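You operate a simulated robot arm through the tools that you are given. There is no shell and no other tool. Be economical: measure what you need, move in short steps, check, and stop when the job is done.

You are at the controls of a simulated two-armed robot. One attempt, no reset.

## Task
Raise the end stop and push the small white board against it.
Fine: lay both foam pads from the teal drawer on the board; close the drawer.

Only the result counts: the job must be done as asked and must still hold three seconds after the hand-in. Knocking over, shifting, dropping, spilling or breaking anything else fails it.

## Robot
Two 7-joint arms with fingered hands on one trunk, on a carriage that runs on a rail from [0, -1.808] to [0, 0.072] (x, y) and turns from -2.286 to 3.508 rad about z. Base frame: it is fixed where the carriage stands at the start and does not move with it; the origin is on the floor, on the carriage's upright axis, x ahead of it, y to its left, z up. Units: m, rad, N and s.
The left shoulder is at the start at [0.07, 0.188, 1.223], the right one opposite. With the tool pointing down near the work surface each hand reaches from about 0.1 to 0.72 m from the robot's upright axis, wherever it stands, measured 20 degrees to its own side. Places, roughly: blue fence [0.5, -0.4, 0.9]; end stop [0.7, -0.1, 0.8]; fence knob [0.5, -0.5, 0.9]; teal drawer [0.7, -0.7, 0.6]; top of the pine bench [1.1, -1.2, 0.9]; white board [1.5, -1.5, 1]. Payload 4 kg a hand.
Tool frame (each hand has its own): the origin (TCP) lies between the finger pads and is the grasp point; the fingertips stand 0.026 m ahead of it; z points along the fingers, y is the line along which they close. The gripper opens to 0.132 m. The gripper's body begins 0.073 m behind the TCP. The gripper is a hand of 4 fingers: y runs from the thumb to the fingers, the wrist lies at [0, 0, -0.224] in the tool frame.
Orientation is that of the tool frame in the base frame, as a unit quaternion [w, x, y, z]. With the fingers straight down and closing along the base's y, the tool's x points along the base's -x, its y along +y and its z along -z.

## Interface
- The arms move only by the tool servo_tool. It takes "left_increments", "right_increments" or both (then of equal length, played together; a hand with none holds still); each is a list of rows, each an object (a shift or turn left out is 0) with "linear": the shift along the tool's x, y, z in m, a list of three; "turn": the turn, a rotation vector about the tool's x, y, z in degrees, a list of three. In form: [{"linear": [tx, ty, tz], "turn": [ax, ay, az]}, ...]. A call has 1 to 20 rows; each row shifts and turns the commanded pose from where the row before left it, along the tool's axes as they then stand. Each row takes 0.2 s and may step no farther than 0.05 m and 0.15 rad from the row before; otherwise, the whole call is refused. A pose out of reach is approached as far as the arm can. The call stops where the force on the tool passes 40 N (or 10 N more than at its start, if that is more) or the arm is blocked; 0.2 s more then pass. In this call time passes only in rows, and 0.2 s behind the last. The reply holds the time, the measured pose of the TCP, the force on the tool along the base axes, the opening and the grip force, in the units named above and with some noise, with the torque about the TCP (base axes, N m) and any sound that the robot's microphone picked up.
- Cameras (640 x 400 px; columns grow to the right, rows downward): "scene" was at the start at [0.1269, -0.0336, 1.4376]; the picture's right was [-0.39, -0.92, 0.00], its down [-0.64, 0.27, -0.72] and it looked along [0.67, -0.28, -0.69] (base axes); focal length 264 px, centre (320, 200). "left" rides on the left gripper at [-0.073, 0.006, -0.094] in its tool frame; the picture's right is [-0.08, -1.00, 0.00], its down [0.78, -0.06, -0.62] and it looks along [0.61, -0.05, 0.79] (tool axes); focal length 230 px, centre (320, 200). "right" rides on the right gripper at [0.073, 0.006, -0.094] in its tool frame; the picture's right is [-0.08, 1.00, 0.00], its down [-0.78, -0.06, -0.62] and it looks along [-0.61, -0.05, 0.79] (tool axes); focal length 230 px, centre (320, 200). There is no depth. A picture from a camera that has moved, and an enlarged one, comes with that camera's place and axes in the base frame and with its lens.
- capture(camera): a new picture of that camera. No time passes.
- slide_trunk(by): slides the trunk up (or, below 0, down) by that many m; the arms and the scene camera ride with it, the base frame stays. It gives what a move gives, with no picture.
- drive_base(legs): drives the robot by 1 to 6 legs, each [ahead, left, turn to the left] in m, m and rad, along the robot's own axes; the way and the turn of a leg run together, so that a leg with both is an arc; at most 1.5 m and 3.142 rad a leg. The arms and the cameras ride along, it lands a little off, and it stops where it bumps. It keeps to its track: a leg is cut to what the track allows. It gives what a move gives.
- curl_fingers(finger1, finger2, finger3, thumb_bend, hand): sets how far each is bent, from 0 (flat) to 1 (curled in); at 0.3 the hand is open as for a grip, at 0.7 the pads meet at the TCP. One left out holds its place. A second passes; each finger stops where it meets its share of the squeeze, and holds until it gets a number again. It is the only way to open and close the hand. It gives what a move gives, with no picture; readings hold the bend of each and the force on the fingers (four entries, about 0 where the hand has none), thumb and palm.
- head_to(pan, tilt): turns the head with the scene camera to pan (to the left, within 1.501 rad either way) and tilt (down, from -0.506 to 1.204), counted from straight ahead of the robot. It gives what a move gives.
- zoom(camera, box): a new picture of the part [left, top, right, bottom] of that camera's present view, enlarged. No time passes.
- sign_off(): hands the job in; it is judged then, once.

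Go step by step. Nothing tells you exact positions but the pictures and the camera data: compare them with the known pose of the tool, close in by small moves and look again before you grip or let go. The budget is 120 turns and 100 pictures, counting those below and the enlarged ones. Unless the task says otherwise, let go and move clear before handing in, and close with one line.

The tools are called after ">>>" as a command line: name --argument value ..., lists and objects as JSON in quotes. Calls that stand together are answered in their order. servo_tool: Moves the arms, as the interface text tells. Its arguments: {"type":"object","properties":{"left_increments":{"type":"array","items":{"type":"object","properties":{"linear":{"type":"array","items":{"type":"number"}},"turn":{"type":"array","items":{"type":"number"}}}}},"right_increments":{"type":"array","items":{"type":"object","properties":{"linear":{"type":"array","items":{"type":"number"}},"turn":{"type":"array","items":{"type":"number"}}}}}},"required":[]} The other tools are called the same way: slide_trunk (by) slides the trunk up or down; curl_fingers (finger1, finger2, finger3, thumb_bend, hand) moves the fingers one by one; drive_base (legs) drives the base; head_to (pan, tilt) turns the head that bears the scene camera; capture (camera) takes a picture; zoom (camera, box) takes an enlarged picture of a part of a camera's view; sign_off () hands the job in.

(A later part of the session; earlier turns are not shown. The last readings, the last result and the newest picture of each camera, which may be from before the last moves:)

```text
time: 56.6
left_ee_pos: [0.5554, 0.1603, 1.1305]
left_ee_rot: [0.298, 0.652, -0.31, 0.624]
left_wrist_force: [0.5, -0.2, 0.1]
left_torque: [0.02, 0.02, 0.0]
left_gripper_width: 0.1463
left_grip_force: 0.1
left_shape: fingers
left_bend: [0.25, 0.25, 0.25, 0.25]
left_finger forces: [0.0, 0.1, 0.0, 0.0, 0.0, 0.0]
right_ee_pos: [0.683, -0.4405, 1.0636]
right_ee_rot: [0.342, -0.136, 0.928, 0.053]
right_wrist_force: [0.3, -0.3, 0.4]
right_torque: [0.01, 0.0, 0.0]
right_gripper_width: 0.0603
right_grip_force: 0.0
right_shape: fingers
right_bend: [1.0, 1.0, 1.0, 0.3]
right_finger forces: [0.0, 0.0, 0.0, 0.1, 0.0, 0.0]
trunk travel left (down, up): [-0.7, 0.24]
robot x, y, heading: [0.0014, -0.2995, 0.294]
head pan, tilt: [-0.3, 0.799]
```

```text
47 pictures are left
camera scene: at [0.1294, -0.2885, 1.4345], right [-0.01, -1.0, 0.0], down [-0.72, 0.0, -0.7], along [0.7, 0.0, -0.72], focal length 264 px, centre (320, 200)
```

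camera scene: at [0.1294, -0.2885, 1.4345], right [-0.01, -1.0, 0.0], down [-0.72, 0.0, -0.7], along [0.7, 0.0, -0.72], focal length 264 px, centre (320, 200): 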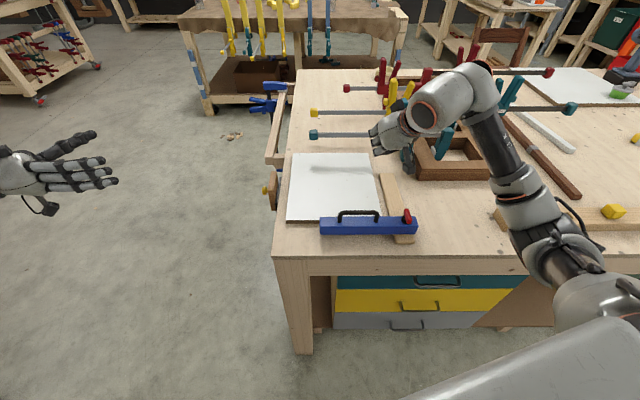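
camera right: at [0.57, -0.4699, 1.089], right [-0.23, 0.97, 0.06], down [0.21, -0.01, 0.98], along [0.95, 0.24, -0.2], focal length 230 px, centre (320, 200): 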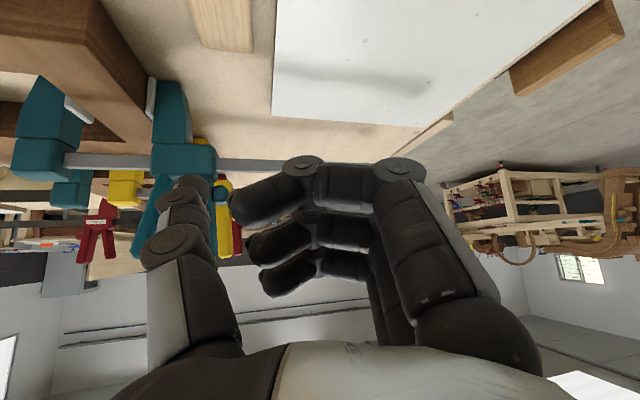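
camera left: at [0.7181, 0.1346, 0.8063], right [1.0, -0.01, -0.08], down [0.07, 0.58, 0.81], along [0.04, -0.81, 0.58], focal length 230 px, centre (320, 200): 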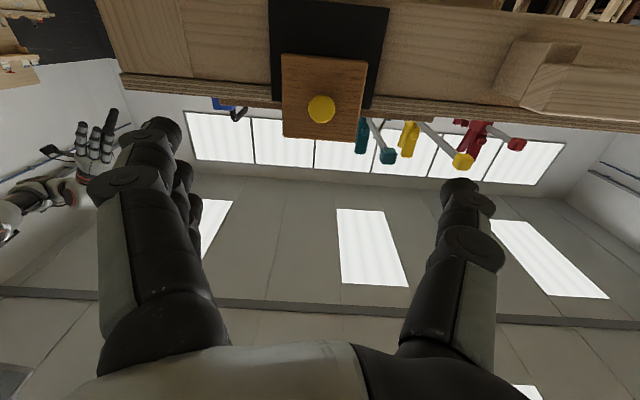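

With the fingers balled up, the thumb hangs lowest on the -y side. I'll roll the hand ~16° to drop the thumb further and move toward the board's right edge.

>>> servo_tool --right_increments '[{"turn": [-8, 0, 0]}, {"turn": [-8, 0, 0]}, {"linear": [-0.004, -0.009, 0.028]}, {"linear": [-0.004, -0.009, 0.028]}, {"linear": [-0.004, -0.009, 0.028]}]'

>>> capture --camera "right"

>>> zoom --camera "scene" --box '[320, 110, 448, 190]'

```text
time: 57.8
left_ee_pos: [0.5554, 0.1605, 1.1288]
left_ee_rot: [0.3, 0.652, -0.311, 0.623]
left_wrist_force: [1.2, -0.1, 0.6]
left_torque: [0.0, -0.03, -0.02]
left_gripper_width: 0.1461
left_grip_force: 0.0
left_shape: fingers
left_bend: [0.25, 0.25, 0.25, 0.25]
left_finger forces: [0.0, 0.0, 0.0, 0.0, 0.0, 0.0]
right_ee_pos: [0.7482, -0.4231, 1.0042]
right_ee_rot: [0.319, -0.183, 0.912, 0.183]
right_wrist_force: [0.7, -0.1, -0.3]
right_torque: [0.02, -0.03, 0.04]
right_gripper_width: 0.0604
right_grip_force: 0.0
right_shape: fingers
right_bend: [1.0, 1.0, 1.0, 0.3]
right_finger forces: [0.1, 0.0, 0.0, 0.0, 0.0, 0.0]
trunk travel left (down, up): [-0.7, 0.24]
robot x, y, heading: [-0.0, -0.3006, 0.297]
head pan, tilt: [-0.3, 0.799]
```

```text
46 pictures are left
camera right: at [0.6445, -0.4778, 1.0272], right [-0.39, 0.88, 0.27], down [0.28, -0.16, 0.95], along [0.88, 0.45, -0.19], focal length 230 px, centre (320, 200)
```

right: 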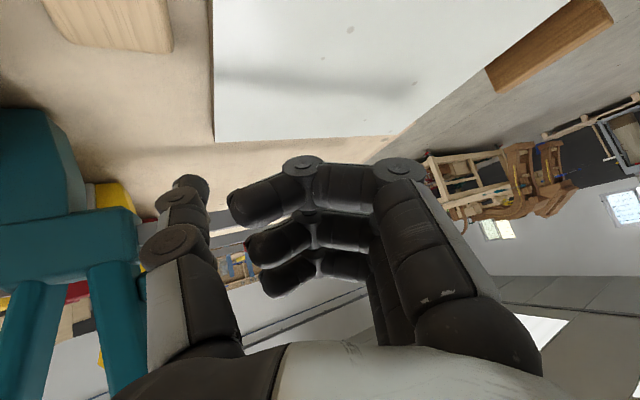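

```text
5.00 times, centred on (384, 150) of scene
camera zoom: at [0.1302, -0.2881, 1.4344], right [-0.01, -1.0, 0.0], down [-0.72, 0.0, -0.7], along [0.7, 0.0, -0.72], focal length 1322 px, centre (0, 450)
```

zoom: 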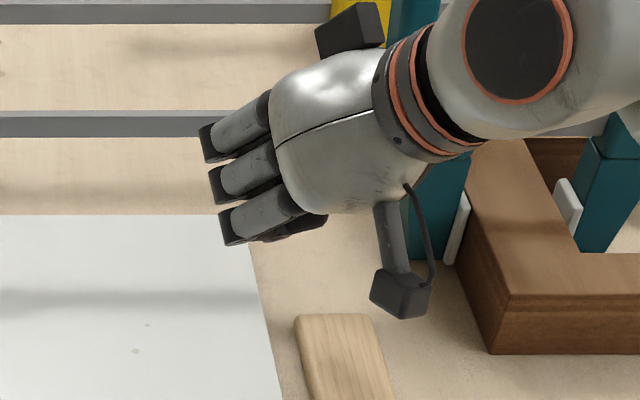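

The thumb tip is at about [0.79, -0.48, 0.97], just outside the board's right edge (y≈-0.457). Lowering it to the edge height.

>>> servo_tool --right_increments '[{"linear": [0.0132, -0.0043, 0.0151]}, {"linear": [0.0132, -0.0043, 0.0151]}, {"linear": [0.0066, -0.0022, 0.0075]}, {"linear": [0.004, -0.0013, 0.0046]}]'

>>> capture --camera "right"

```text
time: 58.8
left_ee_pos: [0.5553, 0.1603, 1.1296]
left_ee_rot: [0.298, 0.653, -0.31, 0.623]
left_wrist_force: [-0.1, 0.0, 0.4]
left_torque: [-0.02, -0.02, 0.0]
left_gripper_width: 0.1462
left_grip_force: 0.2
left_shape: fingers
left_bend: [0.25, 0.25, 0.25, 0.25]
left_finger forces: [0.0, 0.1, 0.0, 0.0, 0.0, 0.0]
right_ee_pos: [0.7478, -0.4229, 0.9475]
right_ee_rot: [0.318, -0.183, 0.912, 0.182]
right_wrist_force: [-0.5, 0.0, 0.2]
right_torque: [0.0, -0.02, 0.04]
right_gripper_width: 0.0604
right_grip_force: 0.0
right_shape: fingers
right_bend: [1.0, 1.0, 1.0, 0.3]
right_finger forces: [0.1, 0.1, 0.0, 0.1, 0.0, 0.0]
trunk travel left (down, up): [-0.7, 0.24]
robot x, y, heading: [0.0014, -0.3007, 0.298]
head pan, tilt: [-0.3, 0.799]
```

```text
44 pictures are left
camera right: at [0.6439, -0.4773, 0.9709], right [-0.39, 0.88, 0.27], down [0.28, -0.16, 0.95], along [0.88, 0.45, -0.19], focal length 230 px, centre (320, 200)
```

right: 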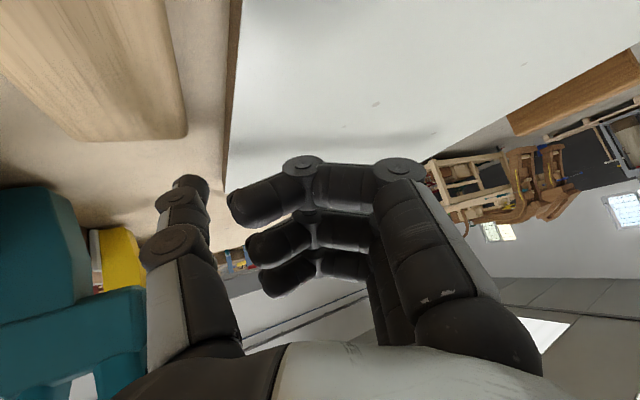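

The thumb is beside the edge. Lowering a little more to feel the bench.

>>> servo_tool --right_increments '[{"linear": [0.0032, -0.001, 0.0037]}, {"linear": [0.0026, -0.0008, 0.0029]}]'

```text
time: 59.4
left_ee_pos: [0.5555, 0.1596, 1.1286]
left_ee_rot: [0.299, 0.652, -0.31, 0.624]
left_wrist_force: [-1.4, -0.4, -0.2]
left_torque: [-0.01, 0.03, 0.0]
left_gripper_width: 0.1463
left_grip_force: 0.0
left_shape: fingers
left_bend: [0.25, 0.25, 0.25, 0.25]
left_finger forces: [0.0, 0.0, 0.0, 0.0, 0.1, 0.1]
right_ee_pos: [0.7481, -0.4234, 0.9378]
right_ee_rot: [0.318, -0.183, 0.912, 0.183]
right_wrist_force: [-0.3, -0.2, 0.6]
right_torque: [-0.02, 0.02, 0.01]
right_gripper_width: 0.0604
right_grip_force: 0.1
right_shape: fingers
right_bend: [1.0, 1.0, 1.0, 0.3]
right_finger forces: [0.1, 0.0, 0.1, 0.0, 0.0, 0.0]
trunk travel left (down, up): [-0.7, 0.24]
robot x, y, heading: [0.0008, -0.3029, 0.298]
head pan, tilt: [-0.3, 0.799]
```

Still free; 2 mm lower, then pushing toward +y.

>>> servo_tool --right_increments '[{"linear": [0.0013, -0.0004, 0.0015]}, {"linear": [-0.0012, 0.0052, 0.0026]}, {"linear": [-0.0012, 0.0052, 0.0026]}, {"linear": [-0.0012, 0.0052, 0.0026]}, {"linear": [-0.0012, 0.0052, 0.0026]}, {"linear": [-0.0012, 0.0052, 0.0026]}]'

>>> zoom --camera "scene" --box '[250, 130, 442, 250]'

```text
time: 60.8
left_ee_pos: [0.5546, 0.1596, 1.1286]
left_ee_rot: [0.298, 0.652, -0.31, 0.624]
left_wrist_force: [0.2, -0.4, -0.4]
left_torque: [0.01, 0.04, 0.02]
left_gripper_width: 0.1463
left_grip_force: 0.1
left_shape: fingers
left_bend: [0.25, 0.25, 0.25, 0.25]
left_finger forces: [0.1, 0.1, 0.0, 0.1, 0.0, 0.0]
right_ee_pos: [0.7459, -0.3919, 0.936]
right_ee_rot: [0.319, -0.182, 0.912, 0.181]
right_wrist_force: [0.6, -0.1, 0.1]
right_torque: [-0.02, 0.01, 0.01]
right_gripper_width: 0.0603
right_grip_force: 0.1
right_shape: fingers
right_bend: [1.0, 1.0, 1.0, 0.3]
right_finger forces: [0.0, 0.1, 0.0, 0.0, 0.0, 0.0]
trunk travel left (down, up): [-0.7, 0.24]
robot x, y, heading: [-0.0012, -0.2997, 0.288]
head pan, tilt: [-0.3, 0.799]
```

```text
3.33 times, centred on (346, 190) of scene
camera zoom: at [0.1294, -0.2883, 1.4345], right [-0.01, -1.0, 0.0], down [-0.72, 0.0, -0.7], along [0.7, 0.0, -0.72], focal length 881 px, centre (233, 233)
```

zoom: 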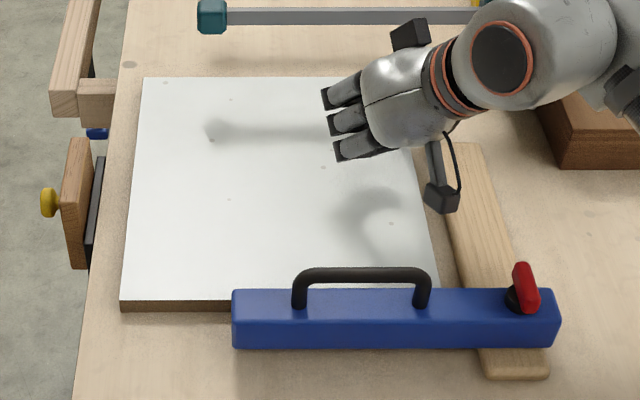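

>>> capture --camera "right"

```text
42 pictures are left
camera right: at [0.6428, -0.4464, 0.9593], right [-0.39, 0.88, 0.27], down [0.28, -0.16, 0.95], along [0.88, 0.45, -0.19], focal length 230 px, centre (320, 200)
```

right: 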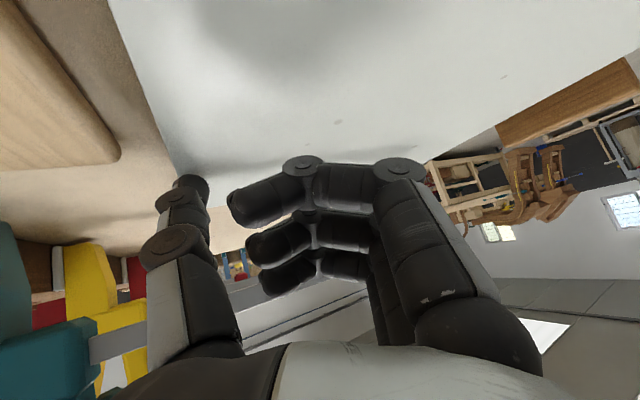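

The thumb slid just above the board, so it was still too high. Backing off, lowering ~16 mm more than before, and retrying.

>>> servo_tool --right_increments '[{"linear": [-0.0032, 0.001, -0.0037]}, {"linear": [0.0024, -0.0104, -0.0052]}, {"linear": [0.0024, -0.0104, -0.0052]}, {"linear": [0.0024, -0.0104, -0.0052]}, {"linear": [0.0008, -0.0035, -0.0018]}, {"linear": [0.0032, -0.001, 0.0037]}, {"linear": [0.0032, -0.001, 0.0037]}, {"linear": [0.0032, -0.001, 0.0037]}, {"linear": [0.0032, -0.001, 0.0037]}]'

>>> capture --camera "right"

```text
time: 62.8
left_ee_pos: [0.5541, 0.1603, 1.1302]
left_ee_rot: [0.299, 0.652, -0.311, 0.624]
left_wrist_force: [0.4, 1.0, 0.3]
left_torque: [0.01, -0.01, 0.02]
left_gripper_width: 0.1461
left_grip_force: 0.1
left_shape: fingers
left_bend: [0.25, 0.25, 0.25, 0.25]
left_finger forces: [0.0, 0.0, 0.1, 0.0, 0.0, 0.0]
right_ee_pos: [0.7476, -0.4326, 0.9217]
right_ee_rot: [0.319, -0.183, 0.912, 0.182]
right_wrist_force: [1.2, 1.4, 3.0]
right_torque: [-0.14, -0.09, 0.07]
right_gripper_width: 0.0605
right_grip_force: 1.1
right_shape: fingers
right_bend: [1.0, 1.0, 1.0, 0.3]
right_finger forces: [0.0, 0.0, 0.0, 0.0, 2.4, 0.0]
trunk travel left (down, up): [-0.7, 0.24]
robot x, y, heading: [0.0016, -0.2973, 0.299]
head pan, tilt: [-0.3, 0.799]
```

```text
41 pictures are left
camera right: at [0.6439, -0.4863, 0.9456], right [-0.39, 0.88, 0.27], down [0.28, -0.16, 0.95], along [0.88, 0.45, -0.19], focal length 230 px, centre (320, 200)
```

right: 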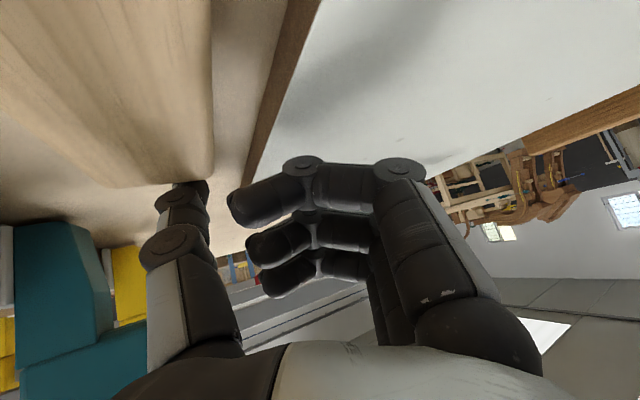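

The thumb lightly touches something, possibly the strip's end. I'll nudge it away from the strip and lower to the bench itself.

>>> servo_tool --right_increments '[{"linear": [-0.0019, 0.0006, -0.0022]}, {"linear": [-0.0088, 0.0096, 0.0108]}, {"linear": [0.0019, -0.0006, 0.0022]}, {"linear": [0.0019, -0.0006, 0.0022]}, {"linear": [0.0019, -0.0006, 0.0022]}]'

>>> capture --camera "right"

```text
time: 64.0
left_ee_pos: [0.5527, 0.1609, 1.1292]
left_ee_rot: [0.299, 0.651, -0.31, 0.625]
left_wrist_force: [-0.3, 0.8, -0.1]
left_torque: [-0.02, 0.03, -0.03]
left_gripper_width: 0.1462
left_grip_force: 0.1
left_shape: fingers
left_bend: [0.25, 0.25, 0.25, 0.25]
left_finger forces: [0.0, 0.0, 0.1, 0.0, 0.0, 0.0]
right_ee_pos: [0.7562, -0.416, 0.9192]
right_ee_rot: [0.322, -0.183, 0.911, 0.182]
right_wrist_force: [-1.1, 1.1, 10.8]
right_torque: [-0.71, -0.52, 0.01]
right_gripper_width: 0.0611
right_grip_force: 5.6
right_shape: fingers
right_bend: [1.0, 1.0, 1.0, 0.3]
right_finger forces: [0.0, 0.0, 0.0, 0.0, 11.0, 0.0]
trunk travel left (down, up): [-0.7, 0.24]
robot x, y, heading: [0.0005, -0.3031, 0.295]
head pan, tilt: [-0.3, 0.799]
```

```text
40 pictures are left
camera right: at [0.6509, -0.47, 0.9413], right [-0.39, 0.88, 0.26], down [0.28, -0.16, 0.95], along [0.88, 0.45, -0.18], focal length 230 px, centre (320, 200)
```

right: 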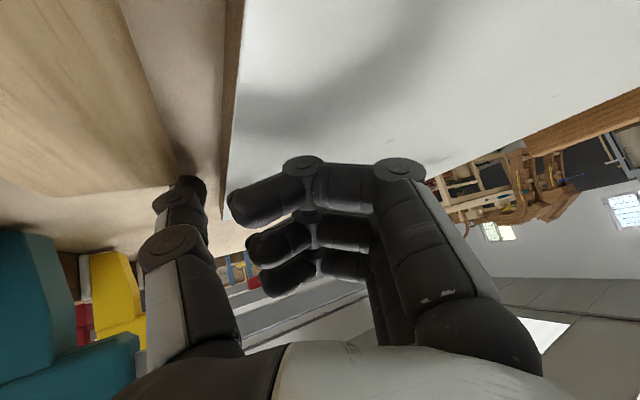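

Now on the bench (11 N). Easing up to a light touch, then pushing toward +y.

>>> servo_tool --right_increments '[{"linear": [-0.004, 0.0013, -0.0046]}, {"linear": [-0.0012, 0.0052, 0.0026]}, {"linear": [-0.0012, 0.0052, 0.0026]}, {"linear": [-0.0012, 0.0052, 0.0026]}, {"linear": [-0.0012, 0.0052, 0.0026]}, {"linear": [-0.0012, 0.0052, 0.0026]}]'

>>> zoom --camera "scene" --box '[250, 130, 442, 250]'

```text
time: 65.4
left_ee_pos: [0.5543, 0.1598, 1.1285]
left_ee_rot: [0.299, 0.652, -0.31, 0.624]
left_wrist_force: [-0.5, 0.1, -0.4]
left_torque: [-0.01, 0.03, -0.02]
left_gripper_width: 0.1466
left_grip_force: 0.0
left_shape: fingers
left_bend: [0.25, 0.25, 0.25, 0.25]
left_finger forces: [0.0, 0.0, 0.0, 0.1, 0.0, 0.0]
right_ee_pos: [0.755, -0.3886, 0.9197]
right_ee_rot: [0.319, -0.184, 0.912, 0.182]
right_wrist_force: [0.7, -1.4, 0.0]
right_torque: [-0.07, -0.05, -0.04]
right_gripper_width: 0.0624
right_grip_force: 1.2
right_shape: fingers
right_bend: [1.0, 1.0, 1.0, 0.28]
right_finger forces: [0.0, 0.0, 0.0, 0.1, 2.4, 0.0]
trunk travel left (down, up): [-0.7, 0.24]
robot x, y, heading: [-0.0023, -0.3037, 0.296]
head pan, tilt: [-0.3, 0.799]
```

```text
3.33 times, centred on (346, 190) of scene
camera zoom: at [0.1296, -0.2889, 1.4345], right [-0.01, -1.0, 0.0], down [-0.72, 0.0, -0.7], along [0.7, 0.0, -0.72], focal length 881 px, centre (233, 233)
```

zoom: 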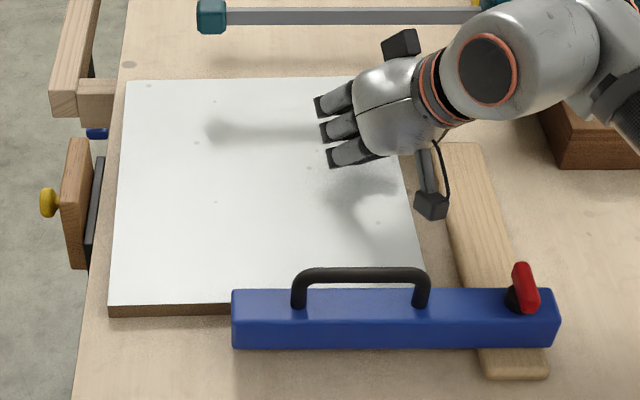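

The board is sliding nicely with little rotation. Continuing until it meets the stop.

>>> servo_tool --right_increments '[{"linear": [-0.001, 0.0043, 0.0022]}, {"linear": [-0.001, 0.0043, 0.0022]}, {"linear": [-0.001, 0.0043, 0.0022]}]'

>>> zoom --camera "scene" --box '[250, 130, 442, 250]'

```text
time: 66.2
left_ee_pos: [0.5541, 0.1591, 1.1284]
left_ee_rot: [0.298, 0.653, -0.31, 0.624]
left_wrist_force: [-0.5, 0.2, -0.5]
left_torque: [0.0, -0.01, 0.0]
left_gripper_width: 0.1463
left_grip_force: 0.1
left_shape: fingers
left_bend: [0.25, 0.25, 0.25, 0.25]
left_finger forces: [0.0, 0.0, 0.0, 0.1, 0.0, 0.0]
right_ee_pos: [0.7548, -0.3743, 0.9201]
right_ee_rot: [0.319, -0.182, 0.912, 0.182]
right_wrist_force: [1.5, -2.7, -0.1]
right_torque: [-0.07, -0.01, -0.09]
right_gripper_width: 0.0624
right_grip_force: 1.5
right_shape: fingers
right_bend: [1.0, 1.0, 1.0, 0.28]
right_finger forces: [0.1, 0.1, 0.1, 0.0, 2.8, 0.0]
trunk travel left (down, up): [-0.7, 0.24]
robot x, y, heading: [-0.0008, -0.3016, 0.291]
head pan, tilt: [-0.3, 0.799]
```

```text
3.33 times, centred on (346, 190) of scene
camera zoom: at [0.1296, -0.2889, 1.4345], right [-0.01, -1.0, 0.0], down [-0.72, 0.0, -0.7], along [0.7, 0.0, -0.72], focal length 881 px, centre (233, 233)
```

zoom: 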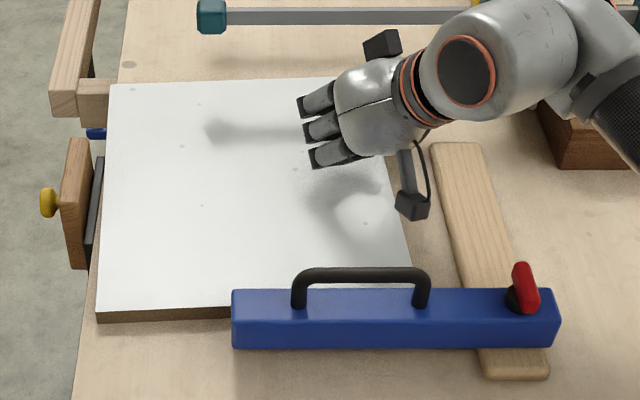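

It's rotating slightly, and the gap to the strip is now wide enough, so I'll move the thumb nearer to the board's centre line (x≈0.73) and push the rest of the way there.

>>> servo_tool --right_increments '[{"linear": [0.001, -0.0052, -0.0026]}, {"linear": [0.0218, 0.0129, -0.0156]}, {"linear": [0.0218, 0.0129, -0.0156]}, {"linear": [-0.0012, 0.0052, 0.0026]}, {"linear": [-0.001, 0.0043, 0.0022]}, {"linear": [-0.001, 0.0043, 0.0022]}]'

>>> zoom --camera "scene" --box '[250, 130, 442, 250]'

```text
time: 67.6
left_ee_pos: [0.5555, 0.1594, 1.1294]
left_ee_rot: [0.299, 0.651, -0.31, 0.624]
left_wrist_force: [-0.4, -0.2, 0.4]
left_torque: [0.0, -0.02, 0.0]
left_gripper_width: 0.1464
left_grip_force: 0.0
left_shape: fingers
left_bend: [0.25, 0.25, 0.25, 0.25]
left_finger forces: [0.0, 0.0, 0.0, 0.0, 0.0, 0.0]
right_ee_pos: [0.6947, -0.3642, 0.9219]
right_ee_rot: [0.318, -0.183, 0.912, 0.182]
right_wrist_force: [-0.7, -3.0, 0.1]
right_torque: [-0.1, 0.07, -0.16]
right_gripper_width: 0.062
right_grip_force: 1.5
right_shape: fingers
right_bend: [1.0, 1.0, 1.0, 0.28]
right_finger forces: [0.0, 0.0, 0.0, 0.0, 2.5, 0.0]
trunk travel left (down, up): [-0.7, 0.24]
robot x, y, heading: [-0.0032, -0.3022, 0.297]
head pan, tilt: [-0.3, 0.799]
```

```text
3.33 times, centred on (346, 190) of scene
camera zoom: at [0.1296, -0.2888, 1.4345], right [-0.01, -1.0, 0.0], down [-0.72, 0.0, -0.7], along [0.7, 0.0, -0.72], focal length 881 px, centre (233, 233)
```

zoom: 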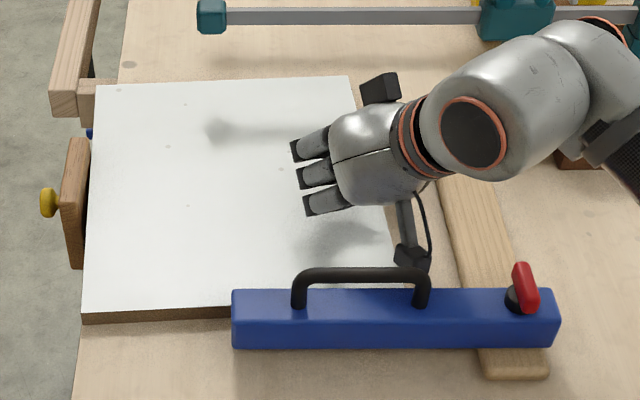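

Nearly touching the stop. A few more small steps until the force rises.

>>> servo_tool --right_increments '[{"linear": [-0.0008, 0.0035, 0.0018]}, {"linear": [-0.0008, 0.0035, 0.0018]}, {"linear": [-0.0006, 0.0026, 0.0013]}]'

>>> zoom --camera "scene" --box '[250, 130, 346, 240]'

```text
time: 68.4
left_ee_pos: [0.5557, 0.1587, 1.1302]
left_ee_rot: [0.298, 0.652, -0.31, 0.624]
left_wrist_force: [-0.1, -0.9, 0.4]
left_torque: [0.01, 0.01, 0.0]
left_gripper_width: 0.1464
left_grip_force: 0.0
left_shape: fingers
left_bend: [0.25, 0.25, 0.25, 0.25]
left_finger forces: [0.0, 0.0, 0.1, 0.1, 0.0, 0.1]
right_ee_pos: [0.6949, -0.3554, 0.9208]
right_ee_rot: [0.319, -0.182, 0.912, 0.182]
right_wrist_force: [-3.2, -11.1, -2.2]
right_torque: [-0.11, 0.18, -0.62]
right_gripper_width: 0.0656
right_grip_force: 4.6
right_shape: fingers
right_bend: [1.0, 1.0, 1.0, 0.25]
right_finger forces: [0.0, 0.1, 0.1, 0.0, 10.0, 0.0]
trunk travel left (down, up): [-0.7, 0.24]
robot x, y, heading: [-0.0028, -0.3003, 0.294]
head pan, tilt: [-0.3, 0.799]
```

```text
3.64 times, centred on (298, 185) of scene
camera zoom: at [0.1293, -0.2904, 1.4345], right [-0.01, -1.0, 0.0], down [-0.72, 0.01, -0.7], along [0.7, 0.0, -0.72], focal length 961 px, centre (400, 254)
```

zoom: 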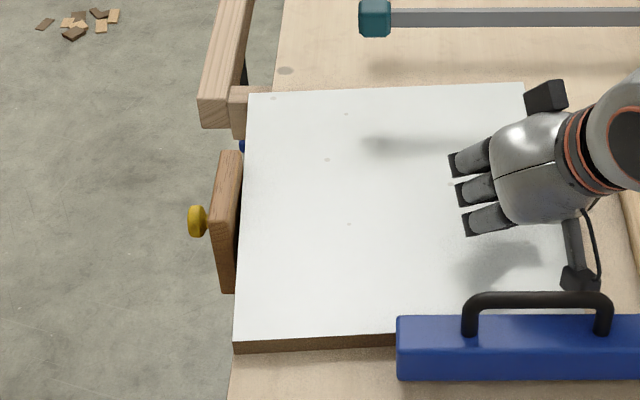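

Force rose to 11 N, so the board is against the stop. One slightly firmer nudge to seat it flush, then back off and look.

>>> servo_tool --right_increments '[{"linear": [-0.0008, 0.0035, 0.0018]}, {"linear": [-0.0006, 0.0026, 0.0013]}]'

>>> servo_tool --right_increments '[{"linear": [0.002, -0.0087, -0.0044]}, {"linear": [0.002, -0.0087, -0.0044]}, {"linear": [-0.024, 0.008, -0.027]}, {"linear": [-0.024, 0.008, -0.027]}, {"linear": [-0.024, 0.008, -0.027]}, {"linear": [-0.024, 0.008, -0.027]}]'

>>> zoom --camera "scene" --box '[250, 130, 442, 250]'

```text
time: 69.0
left_ee_pos: [0.5551, 0.1564, 1.131]
left_ee_rot: [0.299, 0.652, -0.312, 0.623]
left_wrist_force: [0.6, 0.7, -0.3]
left_torque: [0.03, 0.02, 0.01]
left_gripper_width: 0.1463
left_grip_force: 0.1
left_shape: fingers
left_bend: [0.25, 0.25, 0.25, 0.25]
left_finger forces: [0.0, 0.1, 0.0, 0.1, 0.0, 0.1]
right_ee_pos: [0.6942, -0.3496, 0.9206]
right_ee_rot: [0.319, -0.182, 0.912, 0.183]
right_wrist_force: [-2.3, -14.3, -4.4]
right_torque: [-0.12, 0.25, -0.84]
right_gripper_width: 0.068
right_grip_force: 8.0
right_shape: fingers
right_bend: [1.0, 1.0, 1.0, 0.22]
right_finger forces: [0.0, 0.1, 0.1, 0.1, 14.9, 0.0]
trunk travel left (down, up): [-0.7, 0.24]
robot x, y, heading: [0.0006, -0.2991, 0.301]
head pan, tilt: [-0.3, 0.799]
```

```text
time: 70.4
left_ee_pos: [0.5547, 0.1607, 1.1307]
left_ee_rot: [0.299, 0.652, -0.31, 0.624]
left_wrist_force: [0.5, -0.5, 0.4]
left_torque: [-0.04, -0.01, 0.01]
left_gripper_width: 0.1459
left_grip_force: 0.0
left_shape: fingers
left_bend: [0.25, 0.25, 0.25, 0.25]
left_finger forces: [0.0, 0.0, 0.0, 0.1, 0.0, 0.1]
right_ee_pos: [0.6929, -0.3655, 1.069]
right_ee_rot: [0.318, -0.183, 0.912, 0.182]
right_wrist_force: [-0.1, -0.1, 0.8]
right_torque: [-0.02, 0.0, -0.04]
right_gripper_width: 0.061
right_grip_force: 0.0
right_shape: fingers
right_bend: [1.0, 1.0, 1.0, 0.3]
right_finger forces: [0.1, 0.0, 0.0, 0.0, 0.0, 0.0]
trunk travel left (down, up): [-0.7, 0.24]
robot x, y, heading: [-0.0011, -0.3031, 0.298]
head pan, tilt: [-0.3, 0.799]
```

```text
3.33 times, centred on (346, 190) of scene
camera zoom: at [0.129, -0.2879, 1.4345], right [-0.01, -1.0, 0.0], down [-0.72, 0.0, -0.7], along [0.7, 0.0, -0.72], focal length 881 px, centre (233, 233)
```

zoom: 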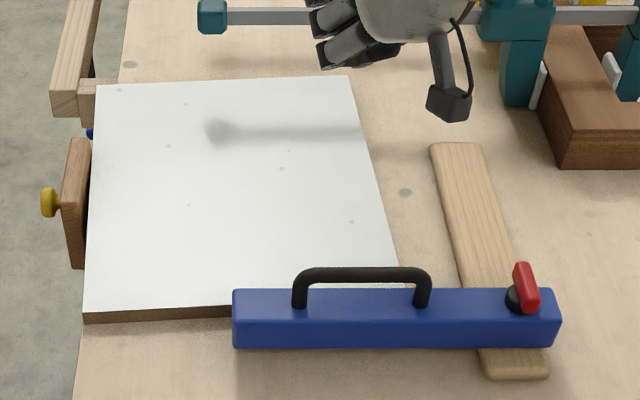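

>>> zoom --camera "scene" --box '[256, 146, 336, 236]'

>>> zoom --camera "right" --box '[220, 0, 640, 160]'

```text
4.44 times, centred on (296, 191) of scene
camera zoom: at [0.129, -0.2879, 1.4345], right [-0.01, -1.0, 0.0], down [-0.72, 0.0, -0.7], along [0.7, 0.0, -0.72], focal length 1175 px, centre (427, 240)
```

zoom: 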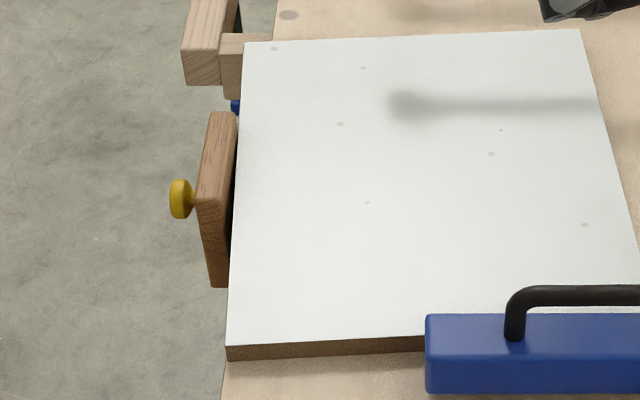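

```text
1.52 times, centred on (430, 80) of right
camera zoom: at [0.5895, -0.4189, 1.0926], right [-0.39, 0.88, 0.26], down [0.28, -0.16, 0.95], along [0.88, 0.45, -0.19], focal length 351 px, centre (152, 383)
```

zoom: 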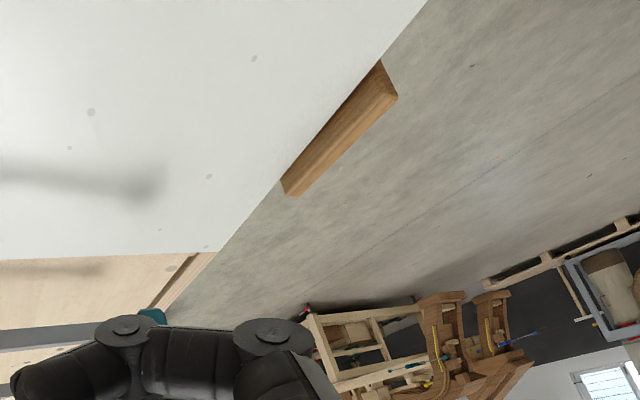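

>>> zoom --camera "scene" --box '[288, 168, 312, 208]'

```text
10.00 times, centred on (300, 188) of scene
camera zoom: at [0.129, -0.2879, 1.4345], right [-0.01, -1.0, 0.0], down [-0.72, 0.0, -0.7], along [0.7, 0.0, -0.72], focal length 2643 px, centre (520, 320)
```

zoom: 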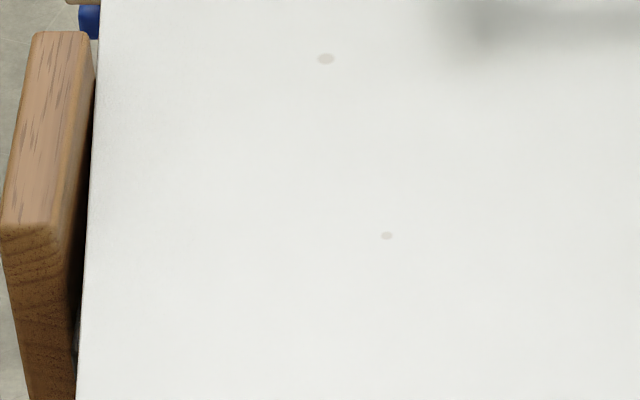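

The board touches the stop only at the far corner, with ~3° of yaw left. I'll yaw the hand so its camera clears the fence and push again nearer x≈0.70 to turn the board flush.

>>> servo_tool --right_increments '[{"turn": [4.49, -1.47, 5.1]}, {"turn": [4.49, -1.47, 5.1]}, {"turn": [4.49, -1.47, 5.1]}, {"turn": [4.49, -1.47, 5.1]}, {"turn": [4.49, -1.47, 5.1]}, {"linear": [0.0213, -0.0113, 0.0277]}, {"linear": [0.0213, -0.0113, 0.0277]}, {"linear": [0.0213, -0.0113, 0.0277]}]'

>>> capture --camera "right"

>>> zoom --camera "scene" --box '[290, 140, 450, 240]'

```text
time: 72.2
left_ee_pos: [0.5543, 0.1602, 1.1294]
left_ee_rot: [0.298, 0.653, -0.31, 0.624]
left_wrist_force: [0.1, 0.3, 0.9]
left_torque: [0.03, -0.01, -0.01]
left_gripper_width: 0.1462
left_grip_force: 0.1
left_shape: fingers
left_bend: [0.25, 0.25, 0.25, 0.25]
left_finger forces: [0.0, 0.1, 0.0, 0.0, 0.0, 0.1]
right_ee_pos: [0.7009, -0.3794, 0.961]
right_ee_rot: [0.357, 0.1, 0.926, 0.079]
right_wrist_force: [1.2, 0.7, -0.6]
right_torque: [0.01, 0.01, -0.01]
right_gripper_width: 0.0605
right_grip_force: 0.0
right_shape: fingers
right_bend: [1.0, 1.0, 1.0, 0.3]
right_finger forces: [0.0, 0.1, 0.1, 0.0, 0.1, 0.0]
trunk travel left (down, up): [-0.7, 0.24]
robot x, y, heading: [-0.0009, -0.3009, 0.294]
head pan, tilt: [-0.3, 0.799]
```

```text
31 pictures are left
camera right: at [0.5845, -0.3637, 0.9847], right [0.18, 0.95, 0.27], down [0.14, -0.29, 0.94], along [0.97, -0.13, -0.19], focal length 230 px, centre (320, 200)
```

right: 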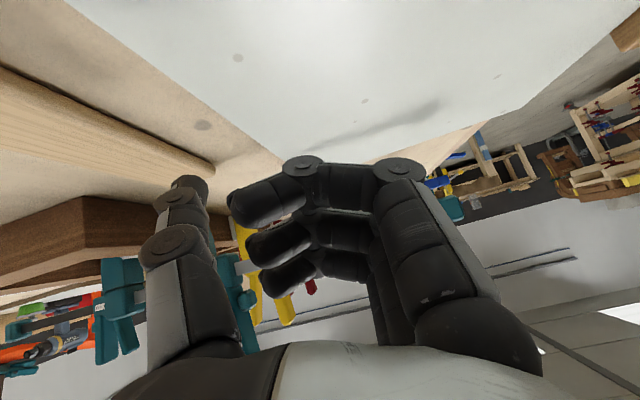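

```text
4.00 times, centred on (370, 190) of scene
camera zoom: at [0.1296, -0.2888, 1.4346], right [-0.01, -1.0, 0.0], down [-0.72, 0.0, -0.7], along [0.7, 0.0, -0.72], focal length 1057 px, centre (120, 240)
```

zoom: 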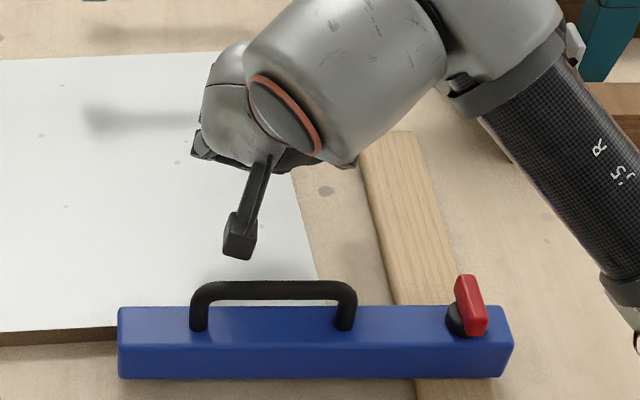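

Clear of the fence. Lowering to the bench and pushing +y again.

>>> servo_tool --right_increments '[{"linear": [0.0122, -0.004, 0.0139]}, {"linear": [0.0122, -0.004, 0.0139]}, {"linear": [0.0015, 0.0058, 0.0004]}, {"linear": [0.0015, 0.0058, 0.0004]}, {"linear": [0.0015, 0.0058, 0.0004]}, {"linear": [0.0015, 0.0058, 0.0004]}]'

```text
time: 73.6
left_ee_pos: [0.5555, 0.1589, 1.1296]
left_ee_rot: [0.299, 0.652, -0.31, 0.624]
left_wrist_force: [-0.1, 0.8, -1.2]
left_torque: [0.0, 0.05, -0.02]
left_gripper_width: 0.1463
left_grip_force: 0.1
left_shape: fingers
left_bend: [0.25, 0.25, 0.25, 0.25]
left_finger forces: [0.0, 0.0, 0.0, 0.0, 0.0, 0.0]
right_ee_pos: [0.7007, -0.354, 0.923]
right_ee_rot: [0.357, 0.098, 0.925, 0.08]
right_wrist_force: [0.4, -4.1, 0.4]
right_torque: [-0.1, 0.01, 0.05]
right_gripper_width: 0.0618
right_grip_force: 1.7
right_shape: fingers
right_bend: [1.0, 1.0, 1.0, 0.28]
right_finger forces: [0.0, 0.1, 0.1, 0.0, 3.6, 0.0]
trunk travel left (down, up): [-0.7, 0.24]
robot x, y, heading: [-0.0002, -0.2989, 0.296]
head pan, tilt: [-0.3, 0.799]
```

In contact at 4 N. Pushing in small steps until it firms up.

>>> servo_tool --right_increments '[{"linear": [0.001, 0.0038, 0.0003]}, {"linear": [0.001, 0.0038, 0.0003]}, {"linear": [0.001, 0.0038, 0.0003]}]'

>>> servo_tool --right_increments '[{"linear": [0.001, 0.0038, 0.0003]}, {"linear": [0.001, 0.0038, 0.0003]}]'

>>> zoom --camera "scene" --box '[284, 160, 324, 220]'

```text
time: 74.4
left_ee_pos: [0.5557, 0.1577, 1.1304]
left_ee_rot: [0.298, 0.652, -0.31, 0.624]
left_wrist_force: [0.3, -0.2, -0.5]
left_torque: [0.03, 0.01, -0.03]
left_gripper_width: 0.1465
left_grip_force: 0.1
left_shape: fingers
left_bend: [0.25, 0.25, 0.25, 0.25]
left_finger forces: [0.0, 0.1, 0.1, 0.0, 0.0, 0.1]
right_ee_pos: [0.6998, -0.3444, 0.9223]
right_ee_rot: [0.357, 0.099, 0.926, 0.078]
right_wrist_force: [0.8, -12.1, 0.3]
right_torque: [-0.42, 0.01, 0.13]
right_gripper_width: 0.0659
right_grip_force: 5.8
right_shape: fingers
right_bend: [1.0, 1.0, 1.0, 0.24]
right_finger forces: [0.1, 0.1, 0.1, 0.1, 11.7, 0.0]
trunk travel left (down, up): [-0.7, 0.24]
robot x, y, heading: [0.0009, -0.3021, 0.294]
head pan, tilt: [-0.3, 0.799]
```

```text
time: 75.0
left_ee_pos: [0.5542, 0.1578, 1.1301]
left_ee_rot: [0.298, 0.652, -0.311, 0.624]
left_wrist_force: [-0.1, 0.2, 0.7]
left_torque: [0.01, 0.01, 0.03]
left_gripper_width: 0.1465
left_grip_force: 0.0
left_shape: fingers
left_bend: [0.25, 0.25, 0.25, 0.25]
left_finger forces: [0.0, 0.0, 0.1, 0.1, 0.0, 0.0]
right_ee_pos: [0.7012, -0.3359, 0.9213]
right_ee_rot: [0.357, 0.098, 0.925, 0.08]
right_wrist_force: [-2.5, -16.8, -0.8]
right_torque: [-0.37, 0.09, 0.01]
right_gripper_width: 0.0688
right_grip_force: 6.9
right_shape: fingers
right_bend: [1.0, 1.0, 1.0, 0.21]
right_finger forces: [0.0, 0.0, 0.0, 0.1, 14.4, 0.0]
trunk travel left (down, up): [-0.7, 0.24]
robot x, y, heading: [-0.0015, -0.3, 0.294]
head pan, tilt: [-0.3, 0.799]
```

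```text
6.67 times, centred on (304, 190) of scene
camera zoom: at [0.1291, -0.2916, 1.4345], right [-0.01, -1.0, 0.0], down [-0.72, 0.01, -0.7], along [0.7, 0.0, -0.72], focal length 1762 px, centre (427, 267)
```

zoom: 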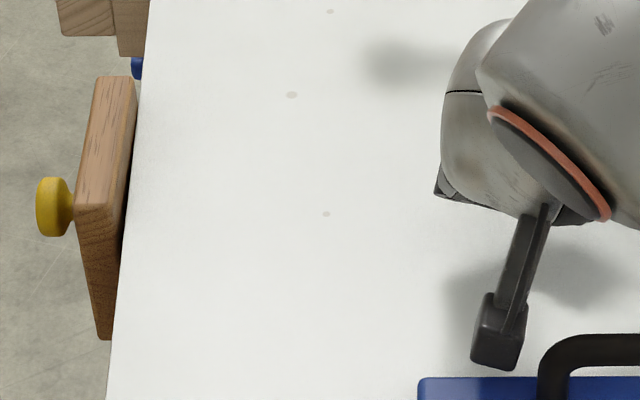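

Yaw is down to about 1.6° and still closing. I'll tighten the thumb (it's yielding) to push a bit harder.

>>> curl_fingers --hand "right" --thumb_bend 0.4

>>> servo_tool --right_increments '[{"linear": [0.001, 0.0038, 0.0003]}, {"linear": [0.001, 0.0038, 0.0003]}]'

>>> zoom --camera "scene" --box '[284, 160, 324, 220]'

```text
time: 76.0
left_ee_pos: [0.5532, 0.1576, 1.1313]
left_ee_rot: [0.298, 0.652, -0.311, 0.624]
left_wrist_force: [0.5, -0.5, 0.9]
left_torque: [-0.02, -0.01, 0.02]
left_gripper_width: 0.1466
left_grip_force: 0.0
left_shape: fingers
left_bend: [0.25, 0.25, 0.25, 0.25]
left_finger forces: [0.1, 0.0, 0.0, 0.0, 0.0, 0.0]
right_ee_pos: [0.6998, -0.3361, 0.9229]
right_ee_rot: [0.358, 0.099, 0.925, 0.08]
right_wrist_force: [-4.8, -19.2, 4.1]
right_torque: [-0.77, 0.13, -0.19]
right_gripper_width: 0.0688
right_grip_force: 8.9
right_shape: fingers
right_bend: [1.0, 1.0, 1.0, 0.23]
right_finger forces: [0.0, 0.0, 0.1, 0.1, 17.6, 0.0]
trunk travel left (down, up): [-0.7, 0.24]
robot x, y, heading: [0.001, -0.3012, 0.3]
head pan, tilt: [-0.3, 0.799]
```

```text
time: 76.6
left_ee_pos: [0.5537, 0.1568, 1.1309]
left_ee_rot: [0.298, 0.652, -0.312, 0.624]
left_wrist_force: [1.0, 0.8, -0.4]
left_torque: [-0.01, -0.01, 0.0]
left_gripper_width: 0.1465
left_grip_force: 0.0
left_shape: fingers
left_bend: [0.25, 0.25, 0.25, 0.25]
left_finger forces: [0.0, 0.0, 0.1, 0.0, 0.0, 0.0]
right_ee_pos: [0.7002, -0.3312, 0.921]
right_ee_rot: [0.358, 0.1, 0.925, 0.08]
right_wrist_force: [-2.0, -26.9, 7.5]
right_torque: [-1.32, 0.14, 0.13]
right_gripper_width: 0.0711
right_grip_force: 11.9
right_shape: fingers
right_bend: [1.0, 1.0, 1.0, 0.21]
right_finger forces: [0.0, 0.1, 0.1, 0.1, 25.0, 0.0]
trunk travel left (down, up): [-0.7, 0.24]
robot x, y, heading: [0.0008, -0.301, 0.296]
head pan, tilt: [-0.3, 0.799]
```

```text
6.67 times, centred on (304, 190) of scene
camera zoom: at [0.1278, -0.2928, 1.4348], right [-0.01, -1.0, 0.0], down [-0.72, 0.01, -0.7], along [0.7, 0.0, -0.72], focal length 1762 px, centre (427, 267)
```

zoom: 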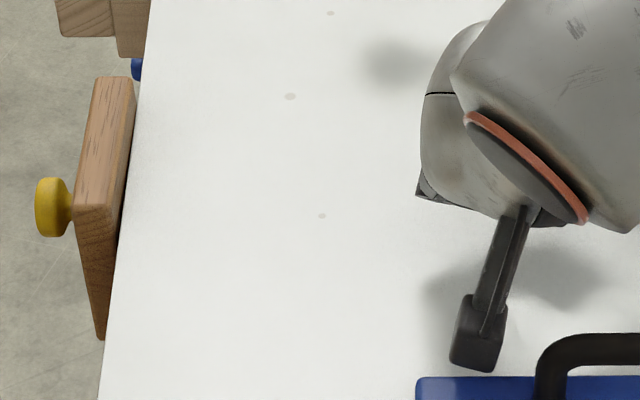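

Now the board edge and the stop look parallel with full contact at 27 N. I'll back the thumb off, lift clear, and drive so the right hand can work at the teal drawer from the side.

>>> servo_tool --right_increments '[{"linear": [-0.005, -0.019, -0.0013]}, {"linear": [-0.0015, -0.0058, -0.0004]}, {"linear": [-0.027, 0.009, -0.031]}, {"linear": [-0.027, 0.009, -0.031]}, {"linear": [-0.027, 0.009, -0.031]}, {"linear": [-0.027, 0.009, -0.031]}]'

>>> drive_base --legs '[[0, 0, -0.3], [0, 0.25, -0.5]]'

>>> head_to --pan -0.3 --tilt 0.9

>>> curl_fingers --hand "right" --finger1 0.3 --finger2 0.3 --finger3 0.3 --thumb_bend 0.3

>>> capture --camera "scene"

```text
time: 78.0
left_ee_pos: [0.5537, 0.1611, 1.1296]
left_ee_rot: [0.299, 0.652, -0.309, 0.625]
left_wrist_force: [0.1, -0.1, 0.1]
left_torque: [0.04, 0.0, -0.02]
left_gripper_width: 0.1461
left_grip_force: 0.1
left_shape: fingers
left_bend: [0.25, 0.25, 0.25, 0.25]
left_finger forces: [0.0, 0.1, 0.0, 0.0, 0.0, 0.0]
right_ee_pos: [0.7003, -0.3506, 1.0898]
right_ee_rot: [0.357, 0.098, 0.926, 0.08]
right_wrist_force: [-0.8, 0.6, 1.0]
right_torque: [0.0, -0.01, -0.02]
right_gripper_width: 0.0579
right_grip_force: 0.1
right_shape: fingers
right_bend: [1.0, 1.0, 1.0, 0.34]
right_finger forces: [0.1, 0.1, 0.0, 0.0, 0.1, 0.1]
trunk travel left (down, up): [-0.7, 0.24]
robot x, y, heading: [0.0041, -0.3053, 0.301]
head pan, tilt: [-0.3, 0.799]
```

```text
time: 80.8
left_ee_pos: [0.7169, -0.1458, 1.1288]
left_ee_rot: [-0.518, -0.48, 0.541, -0.457]
left_wrist_force: [0.2, 0.3, -1.1]
left_torque: [0.0, -0.02, 0.02]
left_gripper_width: 0.1464
left_grip_force: 0.1
left_shape: fingers
left_bend: [0.25, 0.25, 0.25, 0.25]
left_finger forces: [0.0, 0.0, 0.1, 0.1, 0.1, 0.1]
right_ee_pos: [0.4499, -0.6046, 1.0889]
right_ee_rot: [0.359, 0.453, 0.813, -0.067]
right_wrist_force: [-0.3, 0.0, 0.5]
right_torque: [0.0, 0.0, 0.0]
right_gripper_width: 0.0578
right_grip_force: 0.1
right_shape: fingers
right_bend: [1.0, 1.0, 1.0, 0.34]
right_finger forces: [0.0, 0.1, 0.1, 0.0, 0.0, 0.0]
trunk travel left (down, up): [-0.7, 0.24]
robot x, y, heading: [-0.0001, -0.0637, -0.509]
head pan, tilt: [-0.3, 0.799]
```

```text
time: 81.5
left_ee_pos: [0.7165, -0.1453, 1.1293]
left_ee_rot: [-0.519, -0.479, 0.541, -0.457]
left_wrist_force: [-0.1, -1.1, 0.1]
left_torque: [0.0, 0.01, 0.02]
left_gripper_width: 0.1463
left_grip_force: 0.1
left_shape: fingers
left_bend: [0.25, 0.25, 0.25, 0.25]
left_finger forces: [0.0, 0.1, 0.0, 0.1, 0.0, 0.0]
right_ee_pos: [0.4496, -0.6047, 1.0905]
right_ee_rot: [0.359, 0.453, 0.813, -0.066]
right_wrist_force: [-0.5, -0.8, -0.8]
right_torque: [0.03, 0.03, 0.01]
right_gripper_width: 0.058
right_grip_force: 0.1
right_shape: fingers
right_bend: [1.0, 1.0, 1.0, 0.34]
right_finger forces: [0.0, 0.0, 0.0, 0.1, 0.0, 0.1]
trunk travel left (down, up): [-0.7, 0.24]
robot x, y, heading: [0.0017, -0.0642, -0.505]
head pan, tilt: [-0.3, 0.901]
```

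```text
time: 82.5
left_ee_pos: [0.717, -0.1449, 1.1286]
left_ee_rot: [-0.519, -0.479, 0.54, -0.458]
left_wrist_force: [-0.4, -0.5, 1.1]
left_torque: [0.02, 0.02, 0.01]
left_gripper_width: 0.1465
left_grip_force: 0.1
left_shape: fingers
left_bend: [0.25, 0.25, 0.25, 0.25]
left_finger forces: [0.0, 0.0, 0.1, 0.0, 0.1, 0.1]
right_ee_pos: [0.4492, -0.6046, 1.0897]
right_ee_rot: [0.36, 0.453, 0.813, -0.066]
right_wrist_force: [-0.3, -0.1, -0.2]
right_torque: [0.01, 0.02, -0.01]
right_gripper_width: 0.1357
right_grip_force: 0.0
right_shape: fingers
right_bend: [0.3, 0.3, 0.3, 0.3]
right_finger forces: [0.0, 0.0, 0.1, 0.0, 0.0, 0.1]
trunk travel left (down, up): [-0.7, 0.24]
robot x, y, heading: [0.0009, -0.0639, -0.508]
head pan, tilt: [-0.3, 0.901]
```

```text
27 pictures are left
camera scene: at [0.0966, -0.1468, 1.4266], right [-0.72, -0.69, 0.0], down [-0.54, 0.57, -0.62], along [0.43, -0.45, -0.78], focal length 264 px, centre (320, 200)
```

scene: 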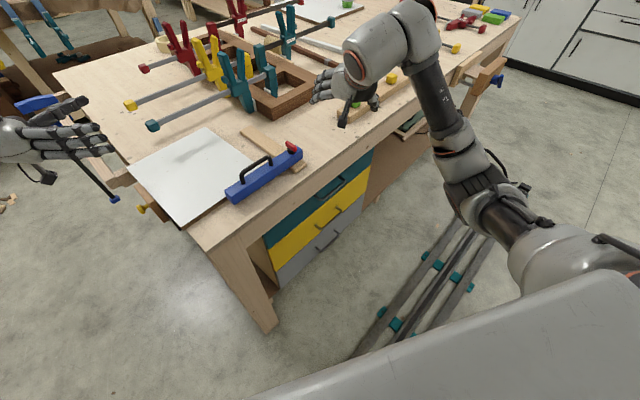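

The teal handle is at about [0.46, -0.60, 0.77]. I'll roll the right hand so it points forward and down, closing vertically, to pinch the bar.

>>> servo_tool --right_increments '[{"turn": [0, 0, 7.9]}, {"turn": [0, 0, 7.9]}, {"turn": [0, 0, 7.9]}, {"turn": [0, 0, 7.9]}, {"turn": [0, 0, 7.9]}, {"turn": [0, 0, 7.9]}, {"turn": [0, 0, 7.9]}, {"turn": [0, 0, 7.9]}, {"turn": [0, 0, 7.9]}, {"turn": [0, 5.45, -5.86]}, {"turn": [0, 5.45, -5.86]}, {"turn": [0, 5.45, -5.86]}, {"turn": [0, 5.45, -5.86]}]'

```text
time: 85.3
left_ee_pos: [0.7167, -0.1465, 1.129]
left_ee_rot: [-0.52, -0.478, 0.541, -0.456]
left_wrist_force: [0.2, 0.3, 0.1]
left_torque: [0.01, -0.02, -0.02]
left_gripper_width: 0.1465
left_grip_force: 0.1
left_shape: fingers
left_bend: [0.25, 0.25, 0.25, 0.25]
left_finger forces: [0.1, 0.0, 0.0, 0.0, 0.0, 0.0]
right_ee_pos: [0.3364, -0.7423, 1.0948]
right_ee_rot: [0.275, 0.698, 0.616, 0.241]
right_wrist_force: [-0.1, -0.5, -0.5]
right_torque: [-0.02, -0.05, -0.01]
right_gripper_width: 0.1358
right_grip_force: 0.0
right_shape: fingers
right_bend: [0.3, 0.3, 0.3, 0.3]
right_finger forces: [0.0, 0.1, 0.0, 0.1, 0.0, 0.1]
right hand out of reach, approached as far as the arm can: row 5, 6, 7, 8, 9
trunk travel left (down, up): [-0.7, 0.24]
robot x, y, heading: [-0.0015, -0.0709, -0.51]
head pan, tilt: [-0.3, 0.901]
```

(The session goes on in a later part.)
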